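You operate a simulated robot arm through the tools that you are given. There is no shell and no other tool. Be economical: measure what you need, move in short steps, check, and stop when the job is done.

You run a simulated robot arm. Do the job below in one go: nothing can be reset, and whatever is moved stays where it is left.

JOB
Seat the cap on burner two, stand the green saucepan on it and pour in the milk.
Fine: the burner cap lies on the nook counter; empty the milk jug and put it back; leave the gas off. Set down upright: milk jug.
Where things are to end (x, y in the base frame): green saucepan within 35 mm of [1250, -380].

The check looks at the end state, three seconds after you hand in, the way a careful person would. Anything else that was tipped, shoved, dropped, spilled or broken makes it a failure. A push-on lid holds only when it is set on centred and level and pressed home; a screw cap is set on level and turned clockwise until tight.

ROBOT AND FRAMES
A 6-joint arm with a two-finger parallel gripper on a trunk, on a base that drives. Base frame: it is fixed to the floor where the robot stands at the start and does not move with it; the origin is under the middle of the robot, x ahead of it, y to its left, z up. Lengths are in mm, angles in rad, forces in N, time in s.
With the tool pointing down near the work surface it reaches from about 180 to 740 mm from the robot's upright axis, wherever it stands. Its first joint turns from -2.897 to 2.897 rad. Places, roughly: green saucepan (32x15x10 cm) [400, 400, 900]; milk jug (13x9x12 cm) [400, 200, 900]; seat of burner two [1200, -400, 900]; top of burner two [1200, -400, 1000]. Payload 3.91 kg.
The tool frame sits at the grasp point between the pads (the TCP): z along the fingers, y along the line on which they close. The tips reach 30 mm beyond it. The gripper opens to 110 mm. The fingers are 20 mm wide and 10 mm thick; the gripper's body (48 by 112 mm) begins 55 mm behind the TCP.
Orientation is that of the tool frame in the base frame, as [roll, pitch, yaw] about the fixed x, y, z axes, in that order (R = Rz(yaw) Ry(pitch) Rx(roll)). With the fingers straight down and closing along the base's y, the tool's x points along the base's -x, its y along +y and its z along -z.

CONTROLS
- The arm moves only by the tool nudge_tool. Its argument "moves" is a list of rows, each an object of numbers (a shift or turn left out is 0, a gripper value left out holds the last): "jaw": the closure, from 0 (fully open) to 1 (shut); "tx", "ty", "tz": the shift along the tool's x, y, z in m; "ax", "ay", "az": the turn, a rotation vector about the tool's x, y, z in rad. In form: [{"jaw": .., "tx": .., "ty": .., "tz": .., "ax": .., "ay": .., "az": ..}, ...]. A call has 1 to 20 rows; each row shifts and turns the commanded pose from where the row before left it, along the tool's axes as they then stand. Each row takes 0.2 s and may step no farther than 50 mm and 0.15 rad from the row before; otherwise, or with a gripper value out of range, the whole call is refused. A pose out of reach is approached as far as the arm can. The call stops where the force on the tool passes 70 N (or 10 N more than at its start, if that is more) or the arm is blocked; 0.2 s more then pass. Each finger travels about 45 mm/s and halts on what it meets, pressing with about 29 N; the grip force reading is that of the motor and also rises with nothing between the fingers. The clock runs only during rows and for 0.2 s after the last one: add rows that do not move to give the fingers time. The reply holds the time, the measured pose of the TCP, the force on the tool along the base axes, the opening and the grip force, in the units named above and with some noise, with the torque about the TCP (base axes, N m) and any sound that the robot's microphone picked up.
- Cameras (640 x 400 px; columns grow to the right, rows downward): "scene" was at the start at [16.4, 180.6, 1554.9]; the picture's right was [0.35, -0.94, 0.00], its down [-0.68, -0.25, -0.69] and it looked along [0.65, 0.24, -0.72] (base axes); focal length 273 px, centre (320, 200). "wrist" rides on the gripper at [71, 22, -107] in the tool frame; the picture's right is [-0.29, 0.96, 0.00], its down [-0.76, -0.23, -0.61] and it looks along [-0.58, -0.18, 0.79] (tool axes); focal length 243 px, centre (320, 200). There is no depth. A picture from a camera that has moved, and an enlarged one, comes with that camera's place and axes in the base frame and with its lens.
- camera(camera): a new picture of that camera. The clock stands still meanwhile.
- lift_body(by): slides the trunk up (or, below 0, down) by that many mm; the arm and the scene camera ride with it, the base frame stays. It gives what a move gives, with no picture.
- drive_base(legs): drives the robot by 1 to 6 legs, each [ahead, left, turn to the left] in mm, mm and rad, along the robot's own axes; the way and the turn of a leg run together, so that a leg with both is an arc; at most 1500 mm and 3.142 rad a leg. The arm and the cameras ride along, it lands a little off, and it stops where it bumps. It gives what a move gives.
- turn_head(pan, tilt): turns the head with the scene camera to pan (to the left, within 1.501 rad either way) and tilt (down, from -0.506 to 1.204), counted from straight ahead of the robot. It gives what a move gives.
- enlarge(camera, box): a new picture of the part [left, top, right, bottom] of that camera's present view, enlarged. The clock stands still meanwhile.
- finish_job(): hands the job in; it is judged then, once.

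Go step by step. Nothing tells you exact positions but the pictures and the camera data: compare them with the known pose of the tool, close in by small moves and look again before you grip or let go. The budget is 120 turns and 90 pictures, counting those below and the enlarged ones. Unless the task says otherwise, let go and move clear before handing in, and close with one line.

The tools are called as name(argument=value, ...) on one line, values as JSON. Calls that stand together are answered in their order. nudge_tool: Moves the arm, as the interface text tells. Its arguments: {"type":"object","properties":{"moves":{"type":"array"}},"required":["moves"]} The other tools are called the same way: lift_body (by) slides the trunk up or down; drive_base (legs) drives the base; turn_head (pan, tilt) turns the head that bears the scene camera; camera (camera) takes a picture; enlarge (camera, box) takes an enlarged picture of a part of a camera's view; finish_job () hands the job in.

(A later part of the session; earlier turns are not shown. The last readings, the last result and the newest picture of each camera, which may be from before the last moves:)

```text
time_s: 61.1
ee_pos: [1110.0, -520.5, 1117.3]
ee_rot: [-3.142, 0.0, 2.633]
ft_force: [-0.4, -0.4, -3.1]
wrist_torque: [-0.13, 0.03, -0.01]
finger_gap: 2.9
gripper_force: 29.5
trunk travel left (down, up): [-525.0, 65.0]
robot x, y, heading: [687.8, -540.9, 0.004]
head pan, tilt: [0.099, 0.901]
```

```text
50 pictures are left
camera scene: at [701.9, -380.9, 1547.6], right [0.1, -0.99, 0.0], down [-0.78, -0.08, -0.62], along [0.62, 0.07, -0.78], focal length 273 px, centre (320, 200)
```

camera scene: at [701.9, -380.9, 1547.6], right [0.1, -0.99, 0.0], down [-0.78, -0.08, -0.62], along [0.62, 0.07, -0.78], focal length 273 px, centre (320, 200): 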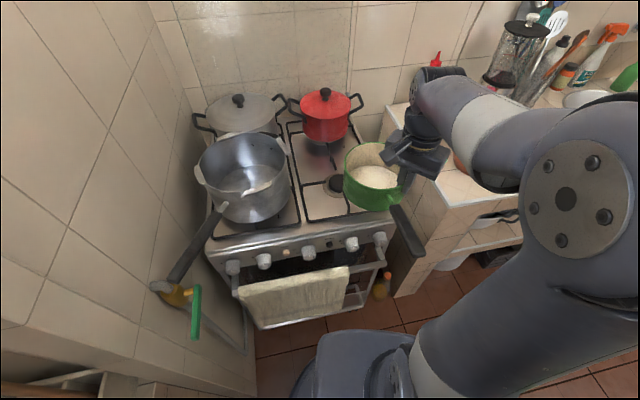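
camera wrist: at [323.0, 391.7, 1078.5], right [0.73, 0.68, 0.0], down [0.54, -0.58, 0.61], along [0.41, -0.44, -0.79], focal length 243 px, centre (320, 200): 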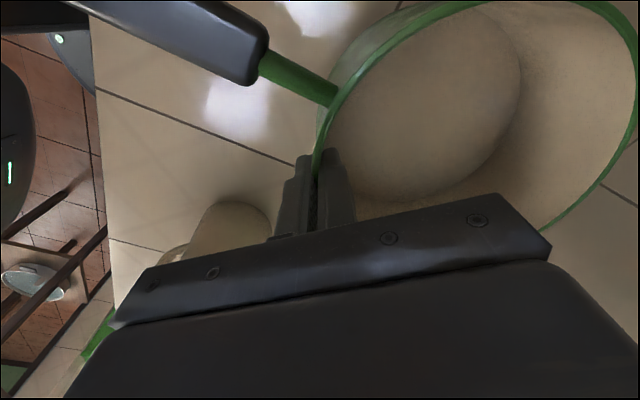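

I move the pan over burner two and lower to about 15 mm above the grate.

nudge_tool(moves=[{"tx": -0.0125, "ty": 0.029}, {"tx": -0.0125, "ty": 0.029}, {"tx": -0.0125, "ty": 0.029}, {"tx": -0.0125, "ty": 0.0286}, {"tz": 0.02}, {"tz": 0.02}, {"tz": 0.015}, {}, {}])

camera(camera="wrist")

enlarge(camera="scene", box=[270, 110, 420, 240])

```text
time_s: 63.1
ee_pos: [1211.1, -443.0, 1062.7]
ee_rot: [3.141, 0.0, 2.632]
ft_force: [-0.3, 0.5, -3.8]
wrist_torque: [-0.14, 0.03, -0.02]
finger_gap: 2.8
gripper_force: 29.6
trunk travel left (down, up): [-525.0, 65.0]
robot x, y, heading: [685.7, -540.1, 0.007]
head pan, tilt: [0.099, 0.901]
```

```text
49 pictures are left
camera wrist: at [1158.0, -388.4, 1169.2], right [0.72, 0.69, 0.0], down [0.55, -0.57, 0.61], along [0.42, -0.44, -0.79], focal length 243 px, centre (320, 200)
```

wrist: 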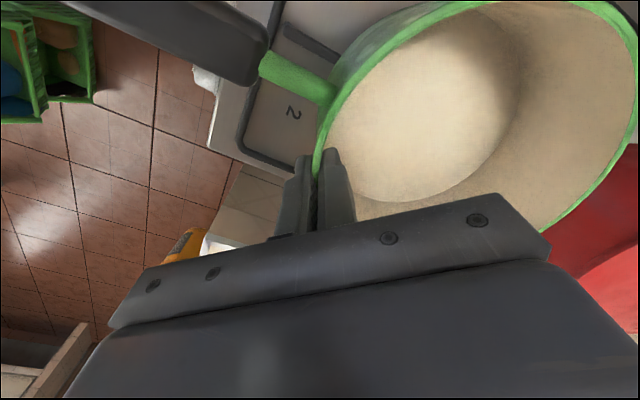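

```text
3.08 times, centred on (345, 175) of scene
camera zoom: at [701.9, -380.9, 1547.6], right [0.1, -0.99, 0.0], down [-0.78, -0.08, -0.62], along [0.62, 0.06, -0.78], focal length 841 px, centre (243, 277)
```

zoom: 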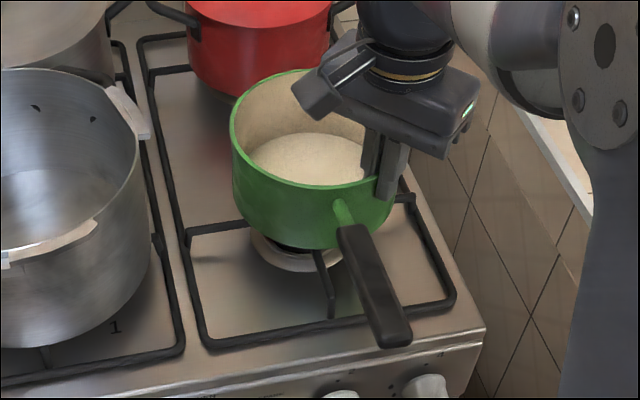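

The pan is centred at about (1245, -379), clear of the neighbours. I lower gently to contact.

nudge_tool(moves=[{"tz": 0.006}, {"tz": 0.004}, {"tz": 0.003}, {"tz": 0.002}, {"tz": 0.002}, {}])

```text
time_s: 64.5
ee_pos: [1210.8, -442.6, 1047.0]
ee_rot: [3.141, 0.003, 2.633]
ft_force: [0.2, -1.9, 11.5]
wrist_torque: [0.35, 0.29, 0.05]
finger_gap: 3.0
gripper_force: 28.7
trunk travel left (down, up): [-525.0, 65.0]
robot x, y, heading: [684.7, -541.3, 0.006]
head pan, tilt: [0.099, 0.901]
```

Contact at TCP z 1047. I open the fingers slowly and check that the pan rests level.

nudge_tool(moves=[{"tz": 0.0005}, {}, {"jaw": 0.93}, {"jaw": 0.88}, {"jaw": 0.82}, {"jaw": 0.75}, {"jaw": 0.7}, {}, {}])

camera(camera="wrist")

enlarge(camera="scene", box=[270, 110, 420, 240])

```text
time_s: 66.5
ee_pos: [1211.1, -442.9, 1045.2]
ee_rot: [3.14, 0.001, 2.633]
ft_force: [0.0, -0.5, 0.4]
wrist_torque: [-0.01, 0.01, 0.0]
finger_gap: 32.9
gripper_force: 0.1
trunk travel left (down, up): [-525.0, 65.0]
robot x, y, heading: [685.5, -541.0, -0.001]
head pan, tilt: [0.099, 0.901]
```

```text
47 pictures are left
camera wrist: at [1158.4, -388.7, 1152.2], right [0.72, 0.69, 0.0], down [0.55, -0.57, 0.61], along [0.42, -0.44, -0.79], focal length 243 px, centre (320, 200)
```

wrist: 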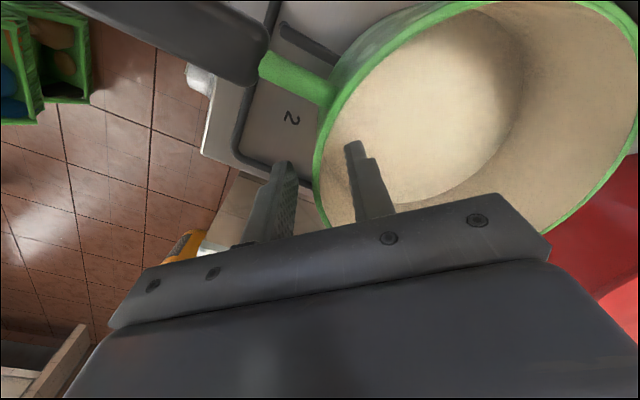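

```text
3.08 times, centred on (345, 175) of scene
camera zoom: at [701.7, -381.0, 1547.6], right [0.1, -0.99, 0.0], down [-0.78, -0.08, -0.62], along [0.62, 0.06, -0.78], focal length 841 px, centre (243, 277)
```

zoom: 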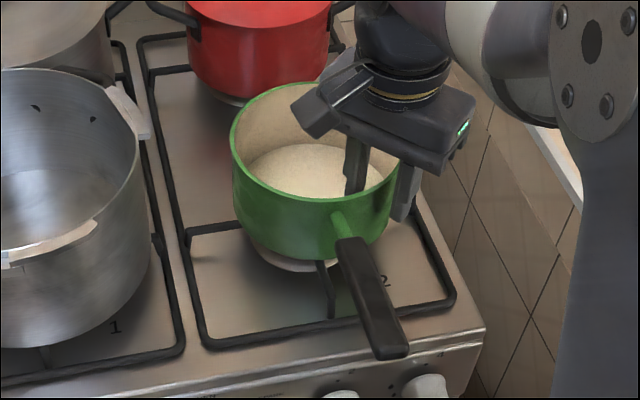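

The saucepan stands level on the grate. I raise the hand, retract and drive back to the nook, a bit further left, for the milk jug.

nudge_tool(moves=[{"tz": -0.03}, {"tz": -0.04}, {"tz": -0.04}, {"jaw": 0.3, "tx": 0.0167, "ty": -0.0316}, {"jaw": 0.0, "tx": 0.0167, "ty": -0.0316}, {"tx": 0.0167, "ty": -0.0316}, {"tx": 0.0167, "ty": -0.0316}, {"tx": 0.0167, "ty": -0.0316}, {}])

enlarge(camera="scene", box=[270, 110, 420, 240])

drive_base(legs=[[-740, 0, 0], [0, 735, 0]])

turn_head(pan=0.0, tilt=0.85)

camera(camera="scene")

```text
time_s: 68.5
ee_pos: [1058.4, -540.2, 1154.8]
ee_rot: [-3.14, 0.002, 2.633]
ft_force: [-0.7, 0.5, -0.4]
wrist_torque: [-0.03, -0.04, 0.0]
finger_gap: 109.8
gripper_force: 0.2
trunk travel left (down, up): [-525.0, 65.0]
robot x, y, heading: [689.8, -540.6, 0.008]
head pan, tilt: [0.099, 0.901]
```

```text
3.08 times, centred on (345, 175) of scene
camera zoom: at [701.4, -381.1, 1547.6], right [0.1, -0.99, 0.0], down [-0.78, -0.08, -0.62], along [0.62, 0.06, -0.78], focal length 841 px, centre (243, 277)
```

zoom: 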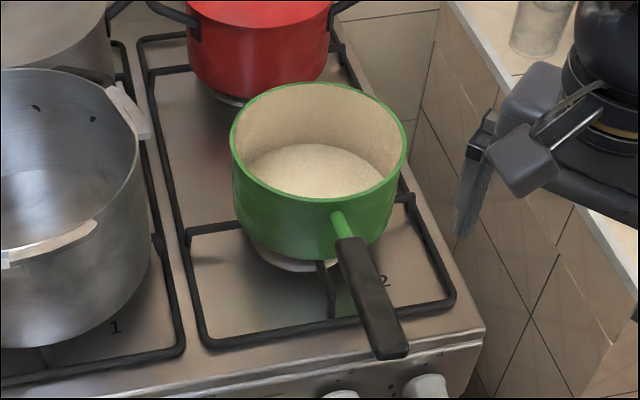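

```text
time_s: 76.0
ee_pos: [328.1, 133.5, 1155.7]
ee_rot: [3.134, -0.002, 2.635]
ft_force: [0.2, 0.2, 0.5]
wrist_torque: [-0.01, -0.03, 0.0]
finger_gap: 110.1
gripper_force: 0.1
trunk travel left (down, up): [-525.0, 65.0]
robot x, y, heading: [-40.2, 140.5, 0.004]
head pan, tilt: [0.099, 0.901]
stopped in leg 2: the robot was blocked; the commanded pose is now the measured one
```

```text
time_s: 76.7
ee_pos: [329.7, 131.8, 1155.2]
ee_rot: [3.129, -0.002, 2.636]
ft_force: [-0.8, 0.1, -0.9]
wrist_torque: [-0.02, 0.02, -0.02]
finger_gap: 110.2
gripper_force: 0.0
trunk travel left (down, up): [-525.0, 65.0]
robot x, y, heading: [-41.7, 143.0, 0.015]
head pan, tilt: [0.0, 0.85]
```

```text
44 pictures are left
camera scene: at [-28.6, 277.7, 1553.6], right [0.01, -1.0, -0.01], down [-0.75, 0.0, -0.66], along [0.66, 0.02, -0.75], focal length 273 px, centre (320, 200)
```

scene: 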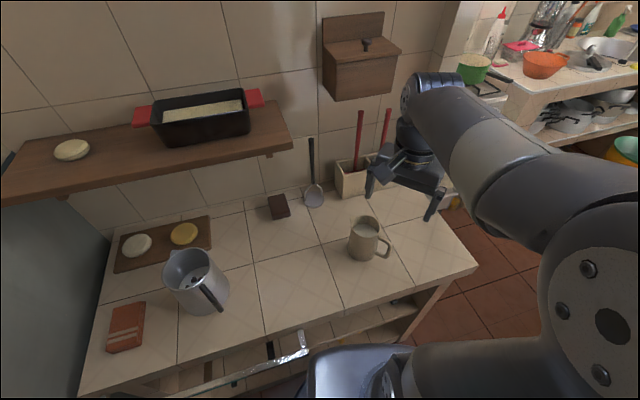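

The base touched the counter front and stopped; nothing on top looks disturbed. I back off slightly so it stands free, then look at the jug.

drive_base(legs=[[-25, -35, 0]])

camera(camera="scene")

enlarge(camera="scene", box=[310, 190, 430, 280])

```text
time_s: 77.6
ee_pos: [307.5, 110.9, 1154.1]
ee_rot: [-3.14, 0.0, 2.637]
ft_force: [0.6, -0.5, -1.0]
wrist_torque: [-0.01, 0.01, 0.01]
finger_gap: 110.0
gripper_force: 0.0
trunk travel left (down, up): [-525.0, 65.0]
robot x, y, heading: [-70.2, 107.2, 0.011]
head pan, tilt: [0.0, 0.85]
```

```text
43 pictures are left
camera scene: at [-48.7, 260.7, 1551.5], right [0.01, -1.0, 0.0], down [-0.75, -0.01, -0.66], along [0.66, 0.01, -0.75], focal length 273 px, centre (320, 200)
```

scene: 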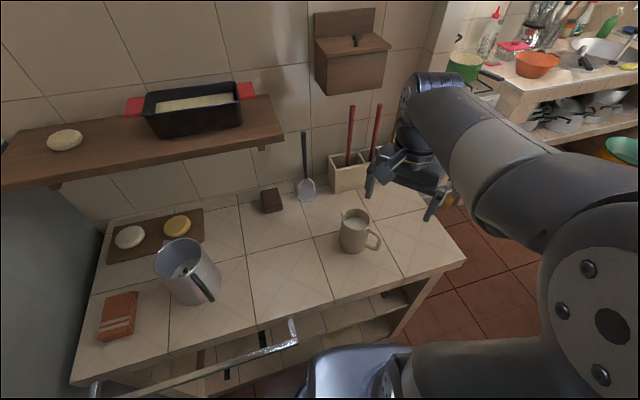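

```text
4.44 times, centred on (370, 235) of scene
camera zoom: at [-48.7, 260.7, 1551.5], right [0.01, -1.0, 0.0], down [-0.75, -0.01, -0.66], along [0.66, 0.01, -0.75], focal length 1215 px, centre (98, 44)
```

zoom: 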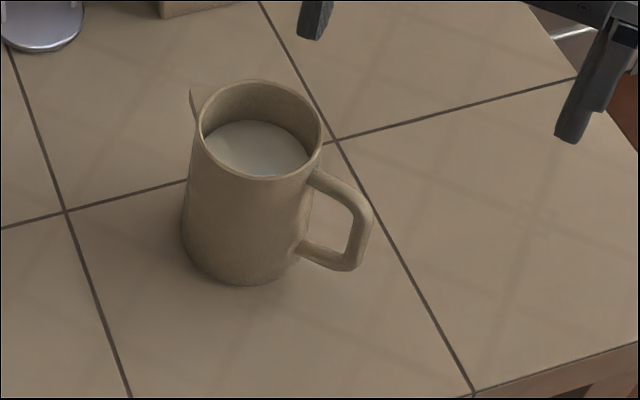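

The jug is centred at (388, 168), about 120 tall, spout toward roughly 60° and handle opposite. I rotate the hand so that its x axis points along the spout, fingers closing across the jug's sides.

nudge_tool(moves=[{"az": 0.1445}, {"az": 0.1445}, {"az": 0.1445}, {"az": 0.1445}, {"az": 0.1445}, {"az": 0.1445}, {"az": 0.1445}, {"az": 0.1445}, {"az": 0.1445}, {"az": 0.1445}, {"az": 0.1445}, {}, {}])

camera(camera="wrist")

```text
time_s: 80.4
ee_pos: [306.7, 111.0, 1154.9]
ee_rot: [3.141, 0.002, 1.046]
ft_force: [0.6, 1.0, -0.1]
wrist_torque: [0.02, 0.04, 0.04]
finger_gap: 110.1
gripper_force: 0.1
trunk travel left (down, up): [-525.0, 65.0]
robot x, y, heading: [-65.0, 109.7, 0.012]
head pan, tilt: [0.0, 0.85]
```

```text
41 pictures are left
camera wrist: at [360.6, 162.3, 1261.2], right [0.68, -0.73, 0.0], down [-0.58, -0.54, 0.61], along [-0.44, -0.42, -0.79], focal length 243 px, centre (320, 200)
```

wrist: 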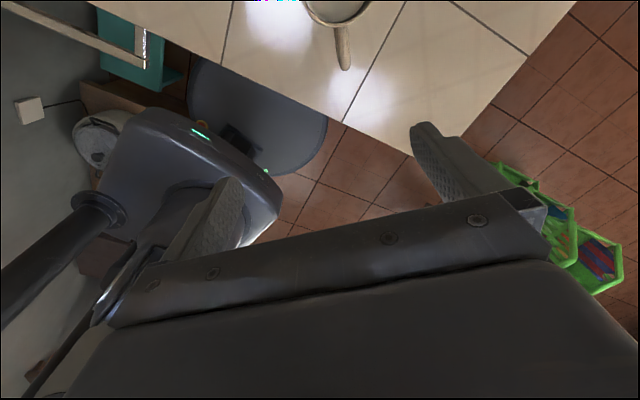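

Rotation works. I move above the jug.

nudge_tool(moves=[{"tx": 0.03, "ty": 0.0143}, {"tx": 0.03, "ty": 0.0143}, {"tx": 0.0297, "ty": 0.0143}, {"tz": 0.045}, {"tz": 0.045}, {}, {}])

camera(camera="wrist")

enlarge(camera="scene", box=[290, 150, 430, 270])

```text
time_s: 82.0
ee_pos: [389.1, 166.9, 1064.2]
ee_rot: [3.141, 0.001, 1.049]
ft_force: [0.1, 0.7, 0.5]
wrist_torque: [0.0, 0.01, -0.04]
finger_gap: 109.8
gripper_force: 0.0
trunk travel left (down, up): [-525.0, 65.0]
robot x, y, heading: [-63.8, 109.9, 0.007]
head pan, tilt: [0.0, 0.85]
```

```text
40 pictures are left
camera wrist: at [442.2, 219.7, 1171.2], right [0.68, -0.73, 0.0], down [-0.58, -0.54, 0.61], along [-0.44, -0.42, -0.79], focal length 243 px, centre (320, 200)
```

wrist: 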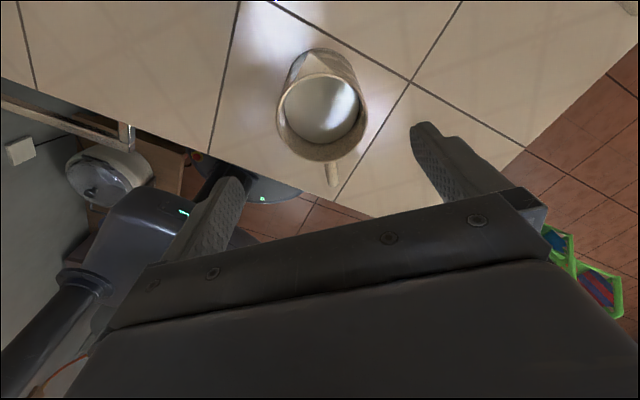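

```text
3.33 times, centred on (360, 210) of scene
camera zoom: at [-48.7, 261.0, 1551.5], right [0.01, -1.0, 0.0], down [-0.75, -0.01, -0.66], along [0.66, 0.01, -0.75], focal length 911 px, centre (187, 167)
```

zoom: 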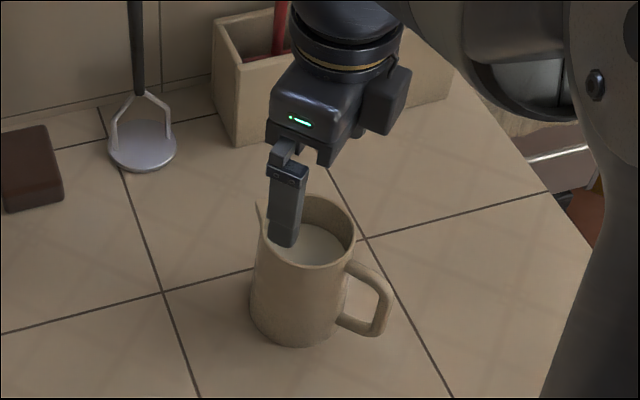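

The spout lies along about 53°, the centre near (391, 171). I fine-tune the yaw and lower around the jug.

nudge_tool(moves=[{"tx": 0.0037, "ty": 0.0025}, {"az": 0.12}, {"tz": 0.03}, {"tz": 0.03}, {}])

camera(camera="wrist")

```text
time_s: 83.2
ee_pos: [393.0, 170.4, 1003.9]
ee_rot: [3.141, -0.002, 0.927]
ft_force: [0.4, 0.1, 0.8]
wrist_torque: [0.01, 0.0, 0.03]
finger_gap: 110.1
gripper_force: 0.0
trunk travel left (down, up): [-525.0, 65.0]
robot x, y, heading: [-66.9, 108.4, 0.007]
head pan, tilt: [0.0, 0.85]
```

```text
38 pictures are left
camera wrist: at [452.5, 215.2, 1111.0], right [0.59, -0.81, 0.0], down [-0.64, -0.47, 0.61], along [-0.49, -0.36, -0.79], focal length 243 px, centre (320, 200)
```

wrist: 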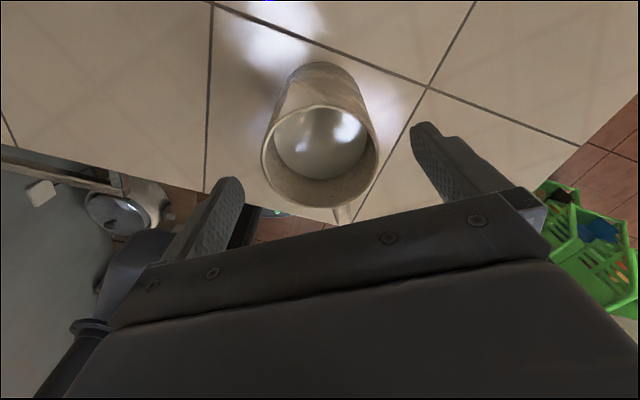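

Aligned. I lower to grip height and close.

nudge_tool(moves=[{"tz": 0.025}, {"tz": 0.025}, {"tz": 0.015}, {}, {"jaw": 0.1}, {"jaw": 0.2}, {"jaw": 0.3}, {"jaw": 0.4}, {"jaw": 0.5}, {}, {}, {}])

camera(camera="wrist")

enlarge(camera="scene", box=[290, 150, 430, 270])

```text
time_s: 85.8
ee_pos: [391.9, 170.2, 938.7]
ee_rot: [3.141, 0.0, 0.928]
ft_force: [1.4, -0.9, 0.0]
wrist_torque: [-0.08, -0.17, 0.02]
finger_gap: 76.9
gripper_force: 29.1
trunk travel left (down, up): [-525.0, 65.0]
robot x, y, heading: [-66.9, 108.7, 0.007]
head pan, tilt: [0.0, 0.85]
```

```text
37 pictures are left
camera wrist: at [451.1, 213.9, 1046.6], right [0.59, -0.81, 0.0], down [-0.64, -0.47, 0.61], along [-0.49, -0.36, -0.79], focal length 243 px, centre (320, 200)
```

wrist: 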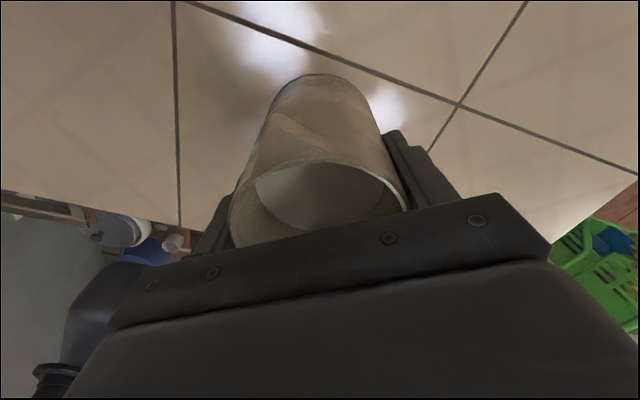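

```text
3.33 times, centred on (360, 210) of scene
camera zoom: at [-48.3, 260.9, 1551.5], right [0.01, -1.0, 0.0], down [-0.75, -0.01, -0.66], along [0.66, 0.01, -0.75], focal length 911 px, centre (187, 167)
```

zoom: 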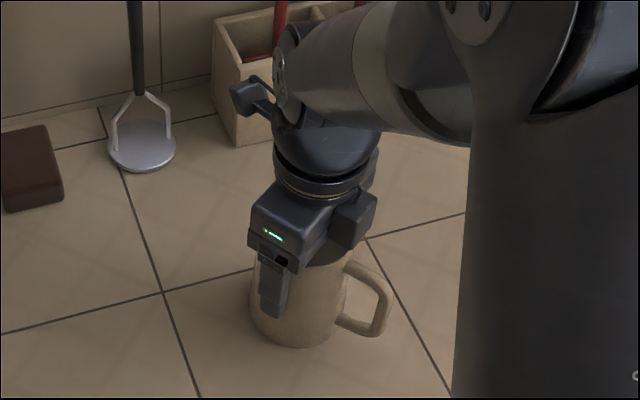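

The jug is held (gap 76.9). Its home is recorded: TCP (391, 170, 939), yaw 0.928. I lift and check.

nudge_tool(moves=[{"tz": -0.005}, {"tz": -0.01}, {"tz": -0.02}, {"tz": -0.02}, {}, {}])

enlarge(camera="scene", box=[290, 150, 430, 270])

```text
time_s: 87.2
ee_pos: [392.8, 169.7, 993.9]
ee_rot: [3.141, 0.001, 0.928]
ft_force: [0.1, -0.3, -4.9]
wrist_torque: [0.06, -0.05, 0.01]
finger_gap: 76.9
gripper_force: 29.3
trunk travel left (down, up): [-525.0, 65.0]
robot x, y, heading: [-66.3, 106.8, 0.006]
head pan, tilt: [0.0, 0.85]
```

```text
3.33 times, centred on (360, 210) of scene
camera zoom: at [-48.1, 261.1, 1551.5], right [0.01, -1.0, 0.0], down [-0.75, -0.01, -0.66], along [0.66, 0.01, -0.75], focal length 911 px, centre (187, 167)
```

zoom: 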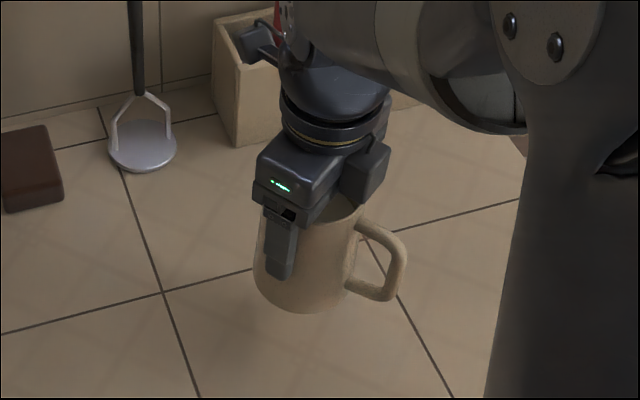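

The jug hangs upright and steady. I raise it and drive to the stove.

nudge_tool(moves=[{"tz": -0.03}, {"tz": -0.03}, {"tz": -0.03}, {"tz": -0.03}, {"tz": -0.03}, {"tz": -0.03}, {"tz": -0.02}, {}, {}])

drive_base(legs=[[0, -648, 0], [720, 0, 0]])

turn_head(pan=0.15, tilt=0.85)

camera(camera="scene")

```text
time_s: 89.2
ee_pos: [394.0, 169.9, 1193.7]
ee_rot: [-3.141, 0.001, 0.929]
ft_force: [-0.2, -0.1, -4.7]
wrist_torque: [0.07, -0.07, 0.0]
finger_gap: 76.8
gripper_force: 28.9
trunk travel left (down, up): [-525.0, 65.0]
robot x, y, heading: [-66.8, 108.7, 0.009]
head pan, tilt: [0.0, 0.85]
```

```text
time_s: 96.3
ee_pos: [1105.6, -460.5, 1193.8]
ee_rot: [3.14, -0.002, 0.944]
ft_force: [-0.4, -0.6, -4.8]
wrist_torque: [0.06, -0.03, -0.03]
finger_gap: 76.8
gripper_force: 28.7
trunk travel left (down, up): [-525.0, 65.0]
robot x, y, heading: [645.8, -525.2, 0.029]
head pan, tilt: [0.0, 0.85]
```

```text
time_s: 97.0
ee_pos: [1105.7, -460.7, 1193.2]
ee_rot: [3.141, 0.0, 0.945]
ft_force: [0.7, 0.7, -5.9]
wrist_torque: [0.07, -0.01, -0.01]
finger_gap: 77.0
gripper_force: 28.8
trunk travel left (down, up): [-525.0, 65.0]
robot x, y, heading: [644.1, -532.7, 0.029]
head pan, tilt: [0.15, 0.85]
```

```text
34 pictures are left
camera scene: at [660.9, -364.8, 1551.5], right [0.18, -0.98, 0.0], down [-0.74, -0.13, -0.66], along [0.65, 0.12, -0.75], focal length 273 px, centre (320, 200)
```

scene: 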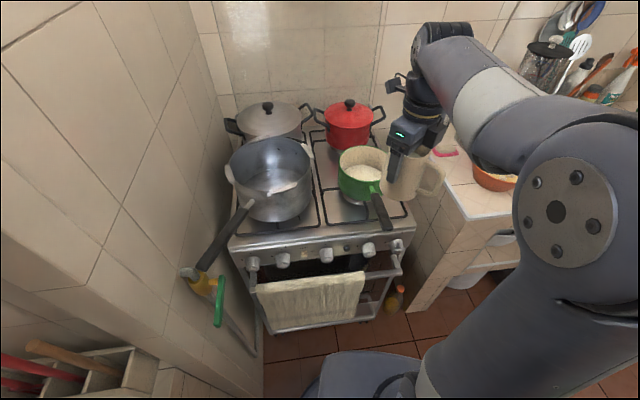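

I turn the jug so its spout faces the robot, staying high, and check.

nudge_tool(moves=[{"az": -0.1444}, {"az": -0.1444}, {"az": -0.1444}, {"az": -0.1444}, {"az": -0.1444}, {"az": -0.1444}, {"az": -0.1444}, {"az": -0.1444}, {"az": -0.1444}, {"az": -0.1444}, {"az": -0.1444}, {"az": -0.1444}, {"az": -0.1444}, {"az": -0.1444}, {}, {}])

enlarge(camera="scene", box=[290, 90, 450, 230])

```text
time_s: 100.4
ee_pos: [1103.9, -462.5, 1193.6]
ee_rot: [3.14, 0.0, 2.967]
ft_force: [0.5, -1.2, -5.4]
wrist_torque: [0.01, 0.03, -0.03]
finger_gap: 77.1
gripper_force: 29.1
trunk travel left (down, up): [-525.0, 65.0]
robot x, y, heading: [644.3, -528.4, 0.024]
head pan, tilt: [0.15, 0.85]
```

```text
2.86 times, centred on (370, 160) of scene
camera zoom: at [660.9, -364.8, 1551.5], right [0.18, -0.98, 0.0], down [-0.74, -0.13, -0.66], along [0.65, 0.12, -0.75], focal length 781 px, centre (177, 314)
```

zoom: 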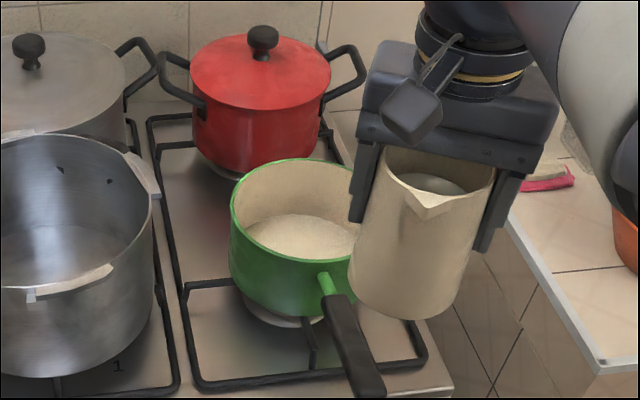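

The jug's spout faces me. I turn it 15° more (to keep the body clear of the red pot), pre-tilt 25° away from the burner while high, and check the milk.

nudge_tool(moves=[{"az": 0.131}, {"az": 0.131}, {}, {"ay": -0.109}, {"ay": -0.109}, {"ay": -0.109}, {"ay": -0.109}, {}, {}])

enlarge(camera="scene", box=[290, 70, 450, 230])

```text
time_s: 102.4
ee_pos: [1105.4, -460.8, 1193.3]
ee_rot: [3.141, 0.438, 2.703]
ft_force: [0.1, 0.3, -4.7]
wrist_torque: [0.03, 0.1, 0.01]
finger_gap: 76.7
gripper_force: 28.8
trunk travel left (down, up): [-525.0, 65.0]
robot x, y, heading: [646.4, -528.4, 0.029]
head pan, tilt: [0.15, 0.85]
```

```text
2.50 times, centred on (370, 150) of scene
camera zoom: at [661.0, -364.8, 1551.5], right [0.18, -0.98, 0.0], down [-0.74, -0.13, -0.66], along [0.65, 0.12, -0.75], focal length 683 px, centre (195, 325)
```

zoom: 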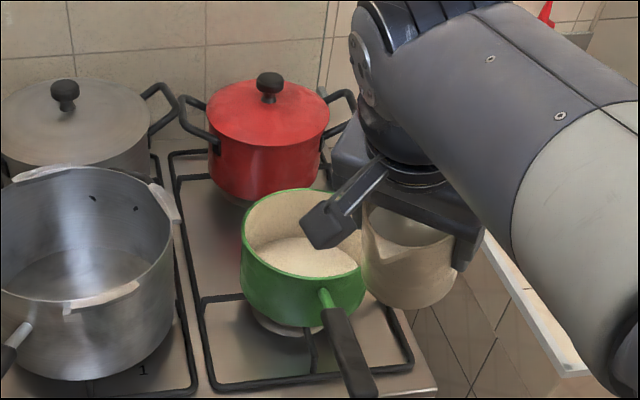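

The tilt direction is right and the milk stays in. I carry the jug over the pan at this height.

nudge_tool(moves=[{"tx": -0.0206, "ty": 0.0165, "tz": 0.00964}, {"tx": -0.0206, "ty": 0.0165, "tz": 0.00964}, {"tx": -0.0206, "ty": 0.0165, "tz": 0.00964}, {"tx": -0.0206, "ty": 0.0165, "tz": 0.00964}, {"tx": -0.0206, "ty": 0.0165, "tz": 0.00964}, {"tx": -0.0206, "ty": 0.0165, "tz": 0.00964}, {"tx": -0.0206, "ty": 0.0165, "tz": 0.00964}, {"tx": -0.0206, "ty": 0.0165, "tz": 0.00964}, {}, {}])

enlarge(camera="scene", box=[290, 90, 430, 230])

camera(camera="wrist")

```text
time_s: 104.6
ee_pos: [1325.6, -419.4, 1192.5]
ee_rot: [3.141, 0.436, 2.705]
ft_force: [0.2, 0.3, -5.2]
wrist_torque: [0.06, 0.08, 0.01]
finger_gap: 76.7
gripper_force: 29.2
trunk travel left (down, up): [-525.0, 65.0]
robot x, y, heading: [646.3, -529.7, 0.03]
head pan, tilt: [0.15, 0.85]
```

```text
2.86 times, centred on (360, 160) of scene
camera zoom: at [660.9, -364.8, 1551.5], right [0.18, -0.98, 0.0], down [-0.74, -0.13, -0.66], along [0.65, 0.12, -0.75], focal length 781 px, centre (206, 314)
```

zoom: 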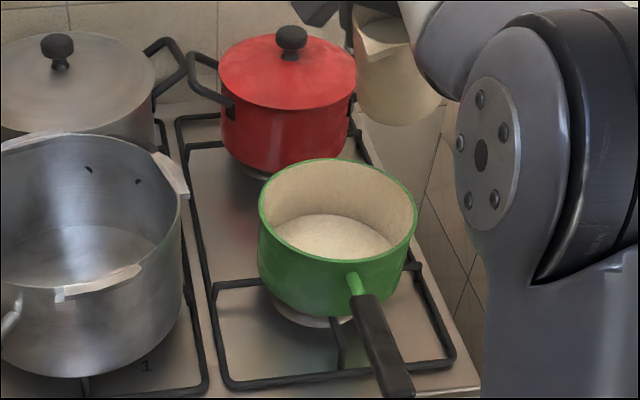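

```text
30 pictures are left
camera wrist: at [1234.4, -352.5, 1260.0], right [0.64, 0.76, 0.12], down [0.29, -0.39, 0.87], along [0.71, -0.53, -0.47], focal length 243 px, centre (320, 200)
```

wrist: 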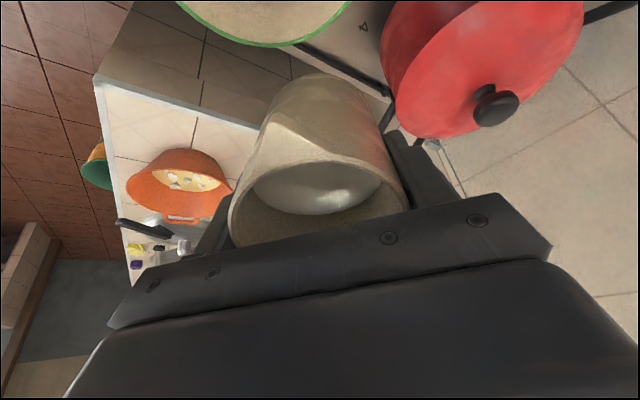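

The spout tip projects right above the pan's centre region, as predicted. I tilt to 45° while lowering the lip to about 70 mm above the rim.

nudge_tool(moves=[{"tx": 0.00442, "tz": 0.01018, "ay": -0.0698}, {"tx": 0.00512, "tz": 0.00986, "ay": -0.0698}, {"tx": 0.0058, "tz": 0.00948, "ay": -0.0698}, {"tx": 0.00644, "tz": 0.00905, "ay": -0.0698}, {"tx": 0.00706, "tz": 0.00858, "ay": -0.0698}, {}, {}])

enlarge(camera="scene", box=[290, 90, 430, 230])

```text
time_s: 106.2
ee_pos: [1327.5, -418.4, 1137.4]
ee_rot: [-3.141, 0.784, 2.704]
ft_force: [0.0, 0.7, -4.5]
wrist_torque: [0.01, 0.11, -0.01]
finger_gap: 76.7
gripper_force: 28.4
trunk travel left (down, up): [-525.0, 65.0]
robot x, y, heading: [645.9, -528.5, 0.03]
head pan, tilt: [0.15, 0.85]
```

```text
2.86 times, centred on (360, 160) of scene
camera zoom: at [661.1, -364.7, 1551.5], right [0.18, -0.98, 0.0], down [-0.74, -0.13, -0.66], along [0.65, 0.12, -0.75], focal length 781 px, centre (206, 314)
```

zoom: 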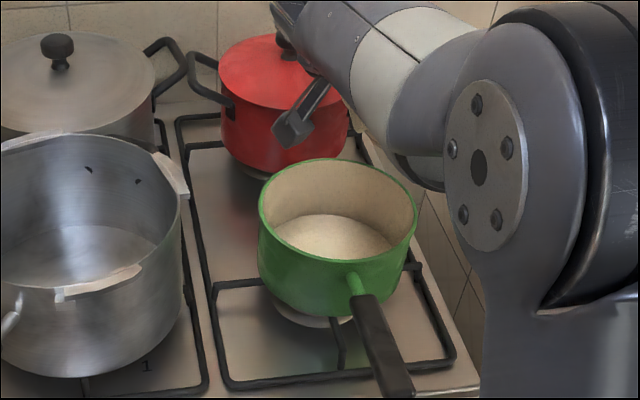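

The forearm now hides the jug from the scene camera, so I watch with the wrist camera. I tilt on slowly to about 57°, holding the lip in place.

nudge_tool(moves=[{"tx": -0.00158, "tz": -0.00279, "ay": -0.05}, {"tx": -0.00172, "tz": -0.00271, "ay": -0.05}, {}, {"tx": -0.00186, "tz": -0.00261, "ay": -0.05}, {}, {"tx": -0.00199, "tz": -0.00251, "ay": -0.05}, {}, {}])

camera(camera="wrist")

camera(camera="scene")

```text
time_s: 108.0
ee_pos: [1324.1, -417.6, 1150.5]
ee_rot: [-3.14, 0.984, 2.703]
ft_force: [-0.1, 0.6, -3.3]
wrist_torque: [0.06, 0.13, 0.0]
finger_gap: 76.7
gripper_force: 29.0
trunk travel left (down, up): [-525.0, 65.0]
robot x, y, heading: [646.6, -527.2, 0.028]
head pan, tilt: [0.15, 0.85]
```

```text
28 pictures are left
camera wrist: at [1216.2, -343.4, 1150.0], right [0.55, 0.8, 0.24], down [-0.18, -0.17, 0.97], along [0.82, -0.58, 0.05], focal length 243 px, centre (320, 200)
```

wrist: 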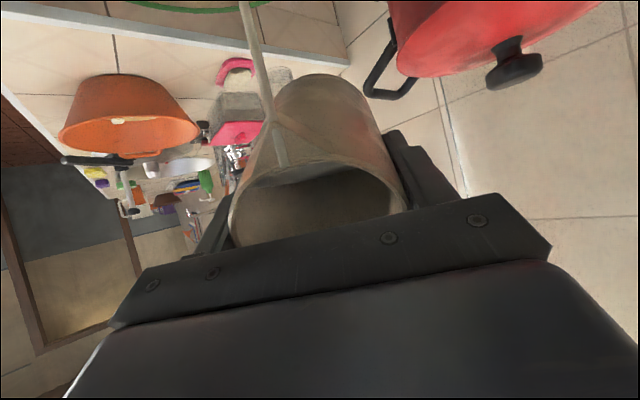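

```text
27 pictures are left
camera scene: at [661.1, -364.7, 1551.5], right [0.18, -0.98, 0.0], down [-0.74, -0.13, -0.66], along [0.65, 0.12, -0.75], focal length 273 px, centre (320, 200)
```

scene: 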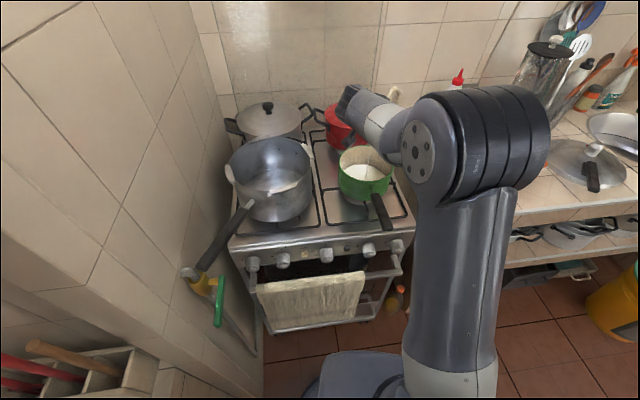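

Milk is flowing in a stream. I check that it lands in the pan.

enlarge(camera="scene", box=[320, 130, 410, 220])

```text
4.44 times, centred on (365, 175) of scene
camera zoom: at [661.1, -364.7, 1551.5], right [0.18, -0.98, 0.0], down [-0.74, -0.13, -0.66], along [0.65, 0.12, -0.75], focal length 1215 px, centre (120, 311)
```

zoom: 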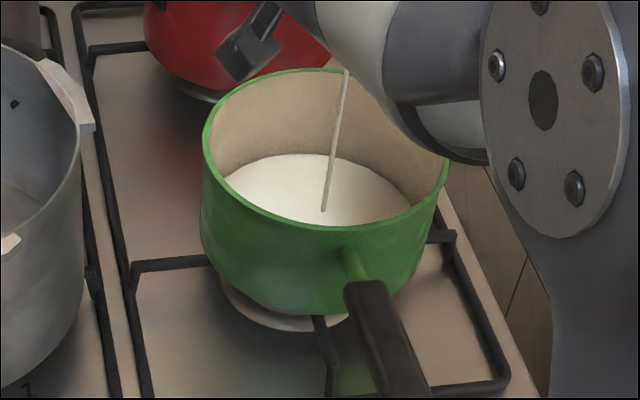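

The stream lands in the middle of the pan. I keep tilting slowly to about 83°.

nudge_tool(moves=[{}, {}, {"tx": -0.00212, "tz": -0.00241, "ay": -0.05}, {}, {"tx": -0.00225, "tz": -0.00229, "ay": -0.05}, {}, {"tx": -0.00236, "tz": -0.00217, "ay": -0.05}, {}, {"tx": -0.00182, "tz": -0.00268, "ay": -0.05}, {}, {"tx": -0.00196, "tz": -0.00258, "ay": -0.05}, {}, {"tx": -0.00209, "tz": -0.00248, "ay": -0.05}, {}, {"tx": -0.00221, "tz": -0.00236, "ay": -0.05}, {}, {"tx": -0.0019, "tz": -0.00258, "ay": -0.05}, {}, {"tx": -0.00203, "tz": -0.00248, "ay": -0.05}, {}])

camera(camera="wrist")

enlarge(camera="scene", box=[320, 130, 410, 220])

```text
time_s: 112.2
ee_pos: [1311.7, -412.6, 1175.7]
ee_rot: [-3.134, 1.436, 2.714]
ft_force: [0.1, -0.3, -1.8]
wrist_torque: [0.03, 0.09, 0.0]
finger_gap: 76.5
gripper_force: 28.9
trunk travel left (down, up): [-525.0, 65.0]
robot x, y, heading: [651.2, -530.4, 0.026]
head pan, tilt: [0.15, 0.85]
```

```text
25 pictures are left
camera wrist: at [1215.7, -343.3, 1119.5], right [0.44, 0.85, 0.29], down [-0.55, 0.0, 0.84], along [0.71, -0.53, 0.47], focal length 243 px, centre (320, 200)
```

wrist: 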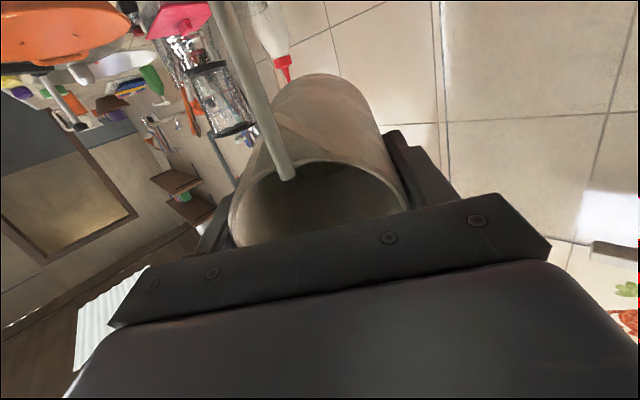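

```text
4.44 times, centred on (365, 175) of scene
camera zoom: at [660.9, -364.7, 1551.5], right [0.18, -0.98, 0.0], down [-0.74, -0.13, -0.66], along [0.65, 0.12, -0.75], focal length 1215 px, centre (120, 311)
```

zoom: 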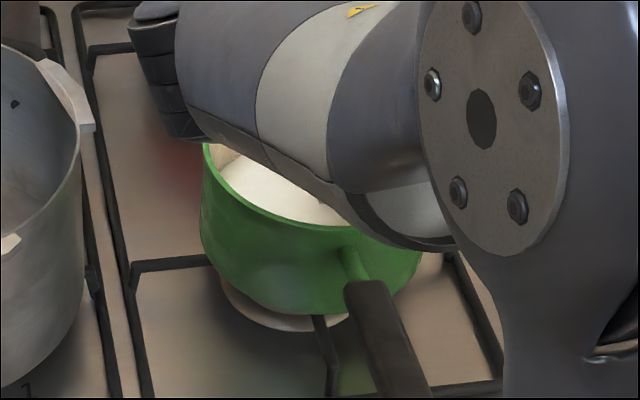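

The stream is still running, nearly empty. I continue past horizontal, raising the lip slightly.

nudge_tool(moves=[{"tx": -0.0044, "tz": -0.00285, "ay": -0.05}, {}, {"tx": -0.0043, "tz": -0.0027, "ay": -0.05}, {}, {"tx": -0.0043, "tz": -0.0026, "ay": -0.05}, {}, {"tx": -0.0043, "tz": -0.00245, "ay": -0.05}, {}, {"tx": -0.0043, "tz": -0.0023, "ay": -0.05}, {}, {}, {}, {}, {}])

camera(camera="wrist")

camera(camera="scene")

```text
time_s: 115.2
ee_pos: [1301.8, -408.4, 1197.1]
ee_rot: [-0.004, 1.457, -0.443]
ft_force: [0.2, -0.2, -1.6]
wrist_torque: [0.02, 0.05, -0.01]
finger_gap: 76.6
gripper_force: 29.2
trunk travel left (down, up): [-525.0, 65.0]
robot x, y, heading: [646.8, -528.4, 0.024]
head pan, tilt: [0.15, 0.85]
```

```text
23 pictures are left
camera wrist: at [1221.4, -345.3, 1115.0], right [0.38, 0.88, 0.29], down [-0.72, 0.08, 0.69], along [0.58, -0.47, 0.67], focal length 243 px, centre (320, 200)
```

wrist: 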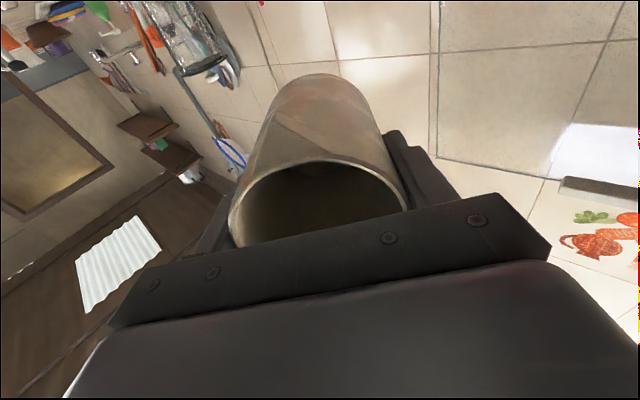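

```text
22 pictures are left
camera scene: at [660.8, -364.7, 1551.5], right [0.18, -0.98, 0.0], down [-0.74, -0.13, -0.66], along [0.65, 0.12, -0.75], focal length 273 px, centre (320, 200)
```

scene: 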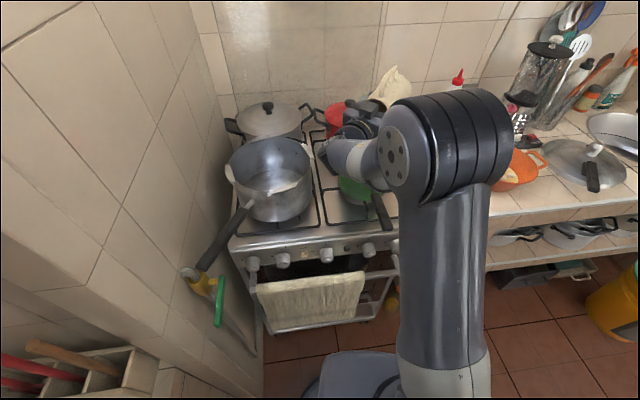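

The stream has stopped. I tilt a little further and wait so that the jug empties fully.

nudge_tool(moves=[{"tx": -0.00425, "tz": -0.0022, "ay": -0.05}, {"tx": -0.0042, "tz": -0.0021, "ay": -0.05}, {"tx": -0.004, "tz": -0.00205, "ay": -0.05}, {"tx": -0.0039, "tz": -0.00195, "ay": -0.05}, {}, {}, {}, {}, {}, {}, {}, {}])

enlarge(camera="wrist", box=[200, 50, 440, 260])

```text
time_s: 117.8
ee_pos: [1292.1, -402.8, 1213.2]
ee_rot: [-0.001, 1.259, -0.438]
ft_force: [-1.0, 0.0, -2.1]
wrist_torque: [0.04, 0.07, 0.0]
finger_gap: 76.4
gripper_force: 29.3
trunk travel left (down, up): [-525.0, 65.0]
robot x, y, heading: [650.4, -528.2, 0.032]
head pan, tilt: [0.15, 0.85]
```

```text
1.90 times, centred on (320, 155) of wrist
camera zoom: at [1227.4, -348.7, 1111.1], right [0.33, 0.9, 0.28], down [-0.83, 0.14, 0.54], along [0.45, -0.4, 0.8], focal length 462 px, centre (320, 286)
```

zoom: 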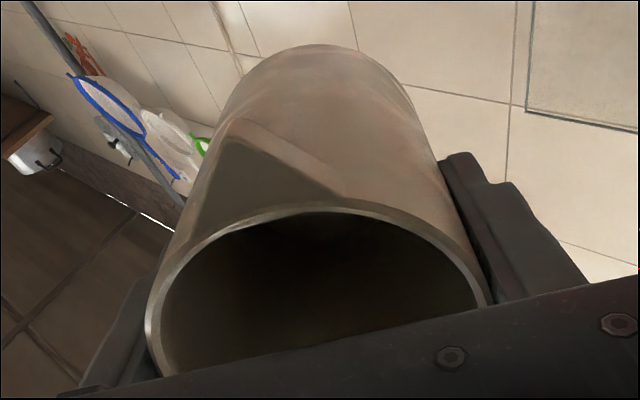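

The jug is empty. I bring it upright again, turning about the grip point.

nudge_tool(moves=[{"tx": -0.02}, {"ay": 0.1448}, {"ay": 0.1448}, {"ay": 0.1448}, {"ay": 0.1448}, {"ay": 0.1448}, {"ay": 0.1448}, {"ay": 0.1448}, {"ay": 0.1448}, {"ay": 0.1448}, {"ay": 0.1448}, {"ay": 0.1448}, {"ay": 0.1448}, {"ay": 0.1448}, {}, {}])

camera(camera="scene")

```text
time_s: 121.2
ee_pos: [1285.4, -400.8, 1230.2]
ee_rot: [-3.141, 0.0, 2.704]
ft_force: [0.0, -0.1, -2.0]
wrist_torque: [0.05, 0.01, -0.01]
finger_gap: 76.4
gripper_force: 28.8
trunk travel left (down, up): [-525.0, 65.0]
robot x, y, heading: [646.9, -528.5, 0.028]
head pan, tilt: [0.15, 0.85]
```

```text
20 pictures are left
camera scene: at [660.6, -364.7, 1551.5], right [0.18, -0.98, 0.0], down [-0.74, -0.13, -0.66], along [0.65, 0.12, -0.75], focal length 273 px, centre (320, 200)
```

scene: 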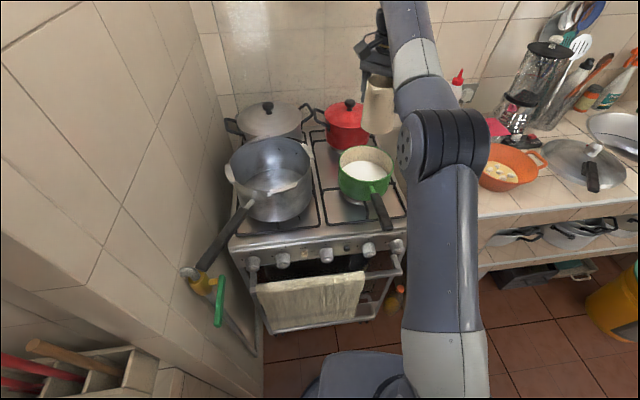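

The jug is upright and the pan holds the milk. I retract the arm, turn the jug back to its original orientation and zoom on the pan.

nudge_tool(moves=[{"tx": 0.0231, "ty": -0.0218}, {"tx": 0.0231, "ty": -0.0218}, {"tx": 0.0231, "ty": -0.0218}, {"tx": 0.0231, "ty": -0.0218}, {"tx": 0.0231, "ty": -0.0218}, {"tx": 0.0231, "ty": -0.0218}, {"az": 0.1366}, {"az": 0.1366}, {"az": 0.1366}, {"az": 0.1366}, {"az": 0.1366}, {"az": 0.1366}, {"az": 0.1366}, {"az": 0.1366}, {"az": 0.1366}, {"az": 0.1366}, {"az": 0.1366}, {"az": 0.1366}, {"az": 0.1366}, {}])

enlarge(camera="scene", box=[310, 120, 410, 270])

```text
time_s: 125.4
ee_pos: [1105.6, -459.6, 1231.7]
ee_rot: [3.142, 0.002, 0.926]
ft_force: [-0.8, 0.1, -2.0]
wrist_torque: [0.04, 0.0, 0.01]
finger_gap: 76.6
gripper_force: 29.2
trunk travel left (down, up): [-525.0, 65.0]
robot x, y, heading: [643.6, -528.2, 0.026]
head pan, tilt: [0.15, 0.85]
```

```text
2.67 times, centred on (360, 195) of scene
camera zoom: at [660.7, -364.8, 1551.5], right [0.18, -0.98, 0.0], down [-0.74, -0.13, -0.66], along [0.65, 0.12, -0.75], focal length 729 px, centre (213, 213)
```

zoom: 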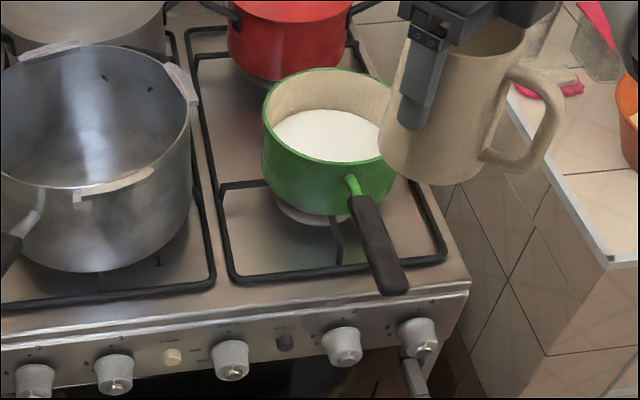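

No spill; knobs untouched. I drive back to the nook with the empty jug.

drive_base(legs=[[-715, 0, -0.026], [0, 615, 0]])

turn_head(pan=0.0, tilt=0.85)

camera(camera="scene")

```text
time_s: 132.3
ee_pos: [385.7, 120.5, 1231.0]
ee_rot: [-3.141, -0.002, 0.911]
ft_force: [-0.4, -0.2, -1.2]
wrist_torque: [0.0, -0.02, -0.02]
finger_gap: 76.4
gripper_force: 28.9
trunk travel left (down, up): [-525.0, 65.0]
robot x, y, heading: [-78.6, 61.8, 0.011]
head pan, tilt: [0.15, 0.85]
```

```text
time_s: 133.0
ee_pos: [386.0, 120.8, 1232.0]
ee_rot: [-3.141, 0.0, 0.911]
ft_force: [0.5, -0.2, -2.3]
wrist_torque: [0.01, -0.04, -0.03]
finger_gap: 76.4
gripper_force: 29.1
trunk travel left (down, up): [-525.0, 65.0]
robot x, y, heading: [-72.6, 60.9, 0.011]
head pan, tilt: [0.0, 0.85]
```

```text
18 pictures are left
camera scene: at [-56.4, 212.9, 1551.5], right [0.01, -1.0, 0.0], down [-0.75, -0.01, -0.66], along [0.66, 0.01, -0.75], focal length 273 px, centre (320, 200)
```

scene: 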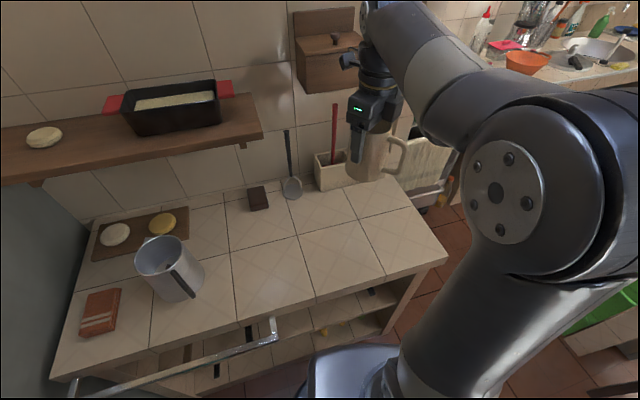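

I move over the original spot and lower to about 20 mm above the counter.

nudge_tool(moves=[{"az": -0.017}, {"tx": 0.0214, "ty": -0.0129}, {"tx": 0.0213, "ty": -0.0128}, {"tz": 0.04}, {"tz": 0.04}, {"tz": 0.04}, {"tz": 0.04}, {"tz": 0.04}, {"tz": 0.04}, {"tz": 0.03}, {}, {}])

enlarge(camera="scene", box=[270, 140, 430, 280])

camera(camera="wrist")

```text
time_s: 135.6
ee_pos: [389.9, 172.7, 959.7]
ee_rot: [-3.141, 0.0, 0.927]
ft_force: [0.1, 0.2, -1.6]
wrist_torque: [0.04, -0.02, 0.02]
finger_gap: 76.1
gripper_force: 29.2
trunk travel left (down, up): [-525.0, 65.0]
robot x, y, heading: [-75.4, 60.2, 0.015]
head pan, tilt: [0.0, 0.85]
```

```text
2.86 times, centred on (350, 210) of scene
camera zoom: at [-56.6, 212.9, 1551.5], right [0.01, -1.0, 0.0], down [-0.75, -0.01, -0.66], along [0.66, 0.01, -0.75], focal length 781 px, centre (234, 171)
```

zoom: 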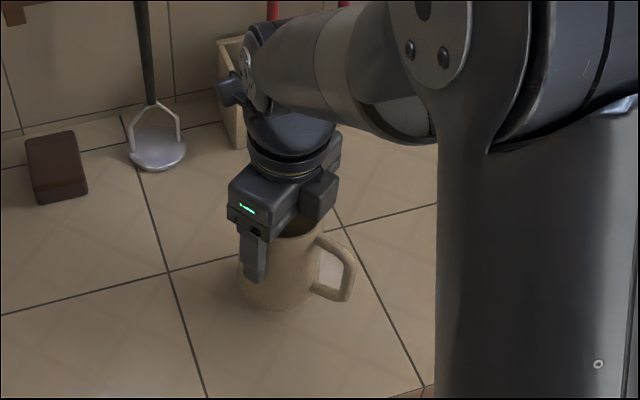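

```text
16 pictures are left
camera wrist: at [449.0, 217.7, 1066.9], right [0.59, -0.81, 0.0], down [-0.64, -0.47, 0.61], along [-0.49, -0.36, -0.79], focal length 243 px, centre (320, 200)
```

wrist: 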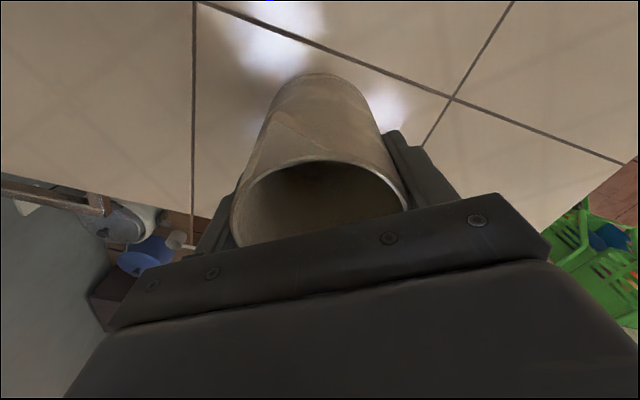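

I correct by a few mm and lower in small steps until contact.

nudge_tool(moves=[{"tx": -0.0018, "ty": 0.004}, {}, {"tz": 0.005}, {"tz": 0.004}, {"tz": 0.003}, {}, {}])

```text
time_s: 137.2
ee_pos: [391.1, 167.7, 948.7]
ee_rot: [3.141, -0.001, 0.927]
ft_force: [-0.2, 0.3, -2.0]
wrist_torque: [0.0, 0.0, 0.01]
finger_gap: 76.1
gripper_force: 29.0
trunk travel left (down, up): [-525.0, 65.0]
robot x, y, heading: [-76.2, 57.9, 0.015]
head pan, tilt: [0.0, 0.85]
```

No contact yet at 948; I continue down.

nudge_tool(moves=[{"tz": 0.003}, {"tz": 0.002}, {"tz": 0.002}, {}])

```text
time_s: 138.2
ee_pos: [392.1, 166.7, 942.1]
ee_rot: [3.141, 0.001, 0.927]
ft_force: [0.5, 0.6, -2.0]
wrist_torque: [0.03, -0.02, -0.01]
finger_gap: 76.3
gripper_force: 28.6
trunk travel left (down, up): [-525.0, 65.0]
robot x, y, heading: [-77.7, 62.9, 0.015]
head pan, tilt: [0.0, 0.85]
```

nudge_tool(moves=[{"tz": 0.0015}, {"tz": 0.001}, {"tz": 0.001}, {}])

```text
time_s: 139.2
ee_pos: [392.5, 167.3, 941.8]
ee_rot: [3.138, -0.002, 0.925]
ft_force: [-1.2, -0.9, 23.5]
wrist_torque: [-0.21, 0.27, 0.01]
finger_gap: 76.4
gripper_force: 28.9
trunk travel left (down, up): [-525.0, 65.0]
robot x, y, heading: [-75.1, 59.8, 0.012]
head pan, tilt: [0.0, 0.85]
```

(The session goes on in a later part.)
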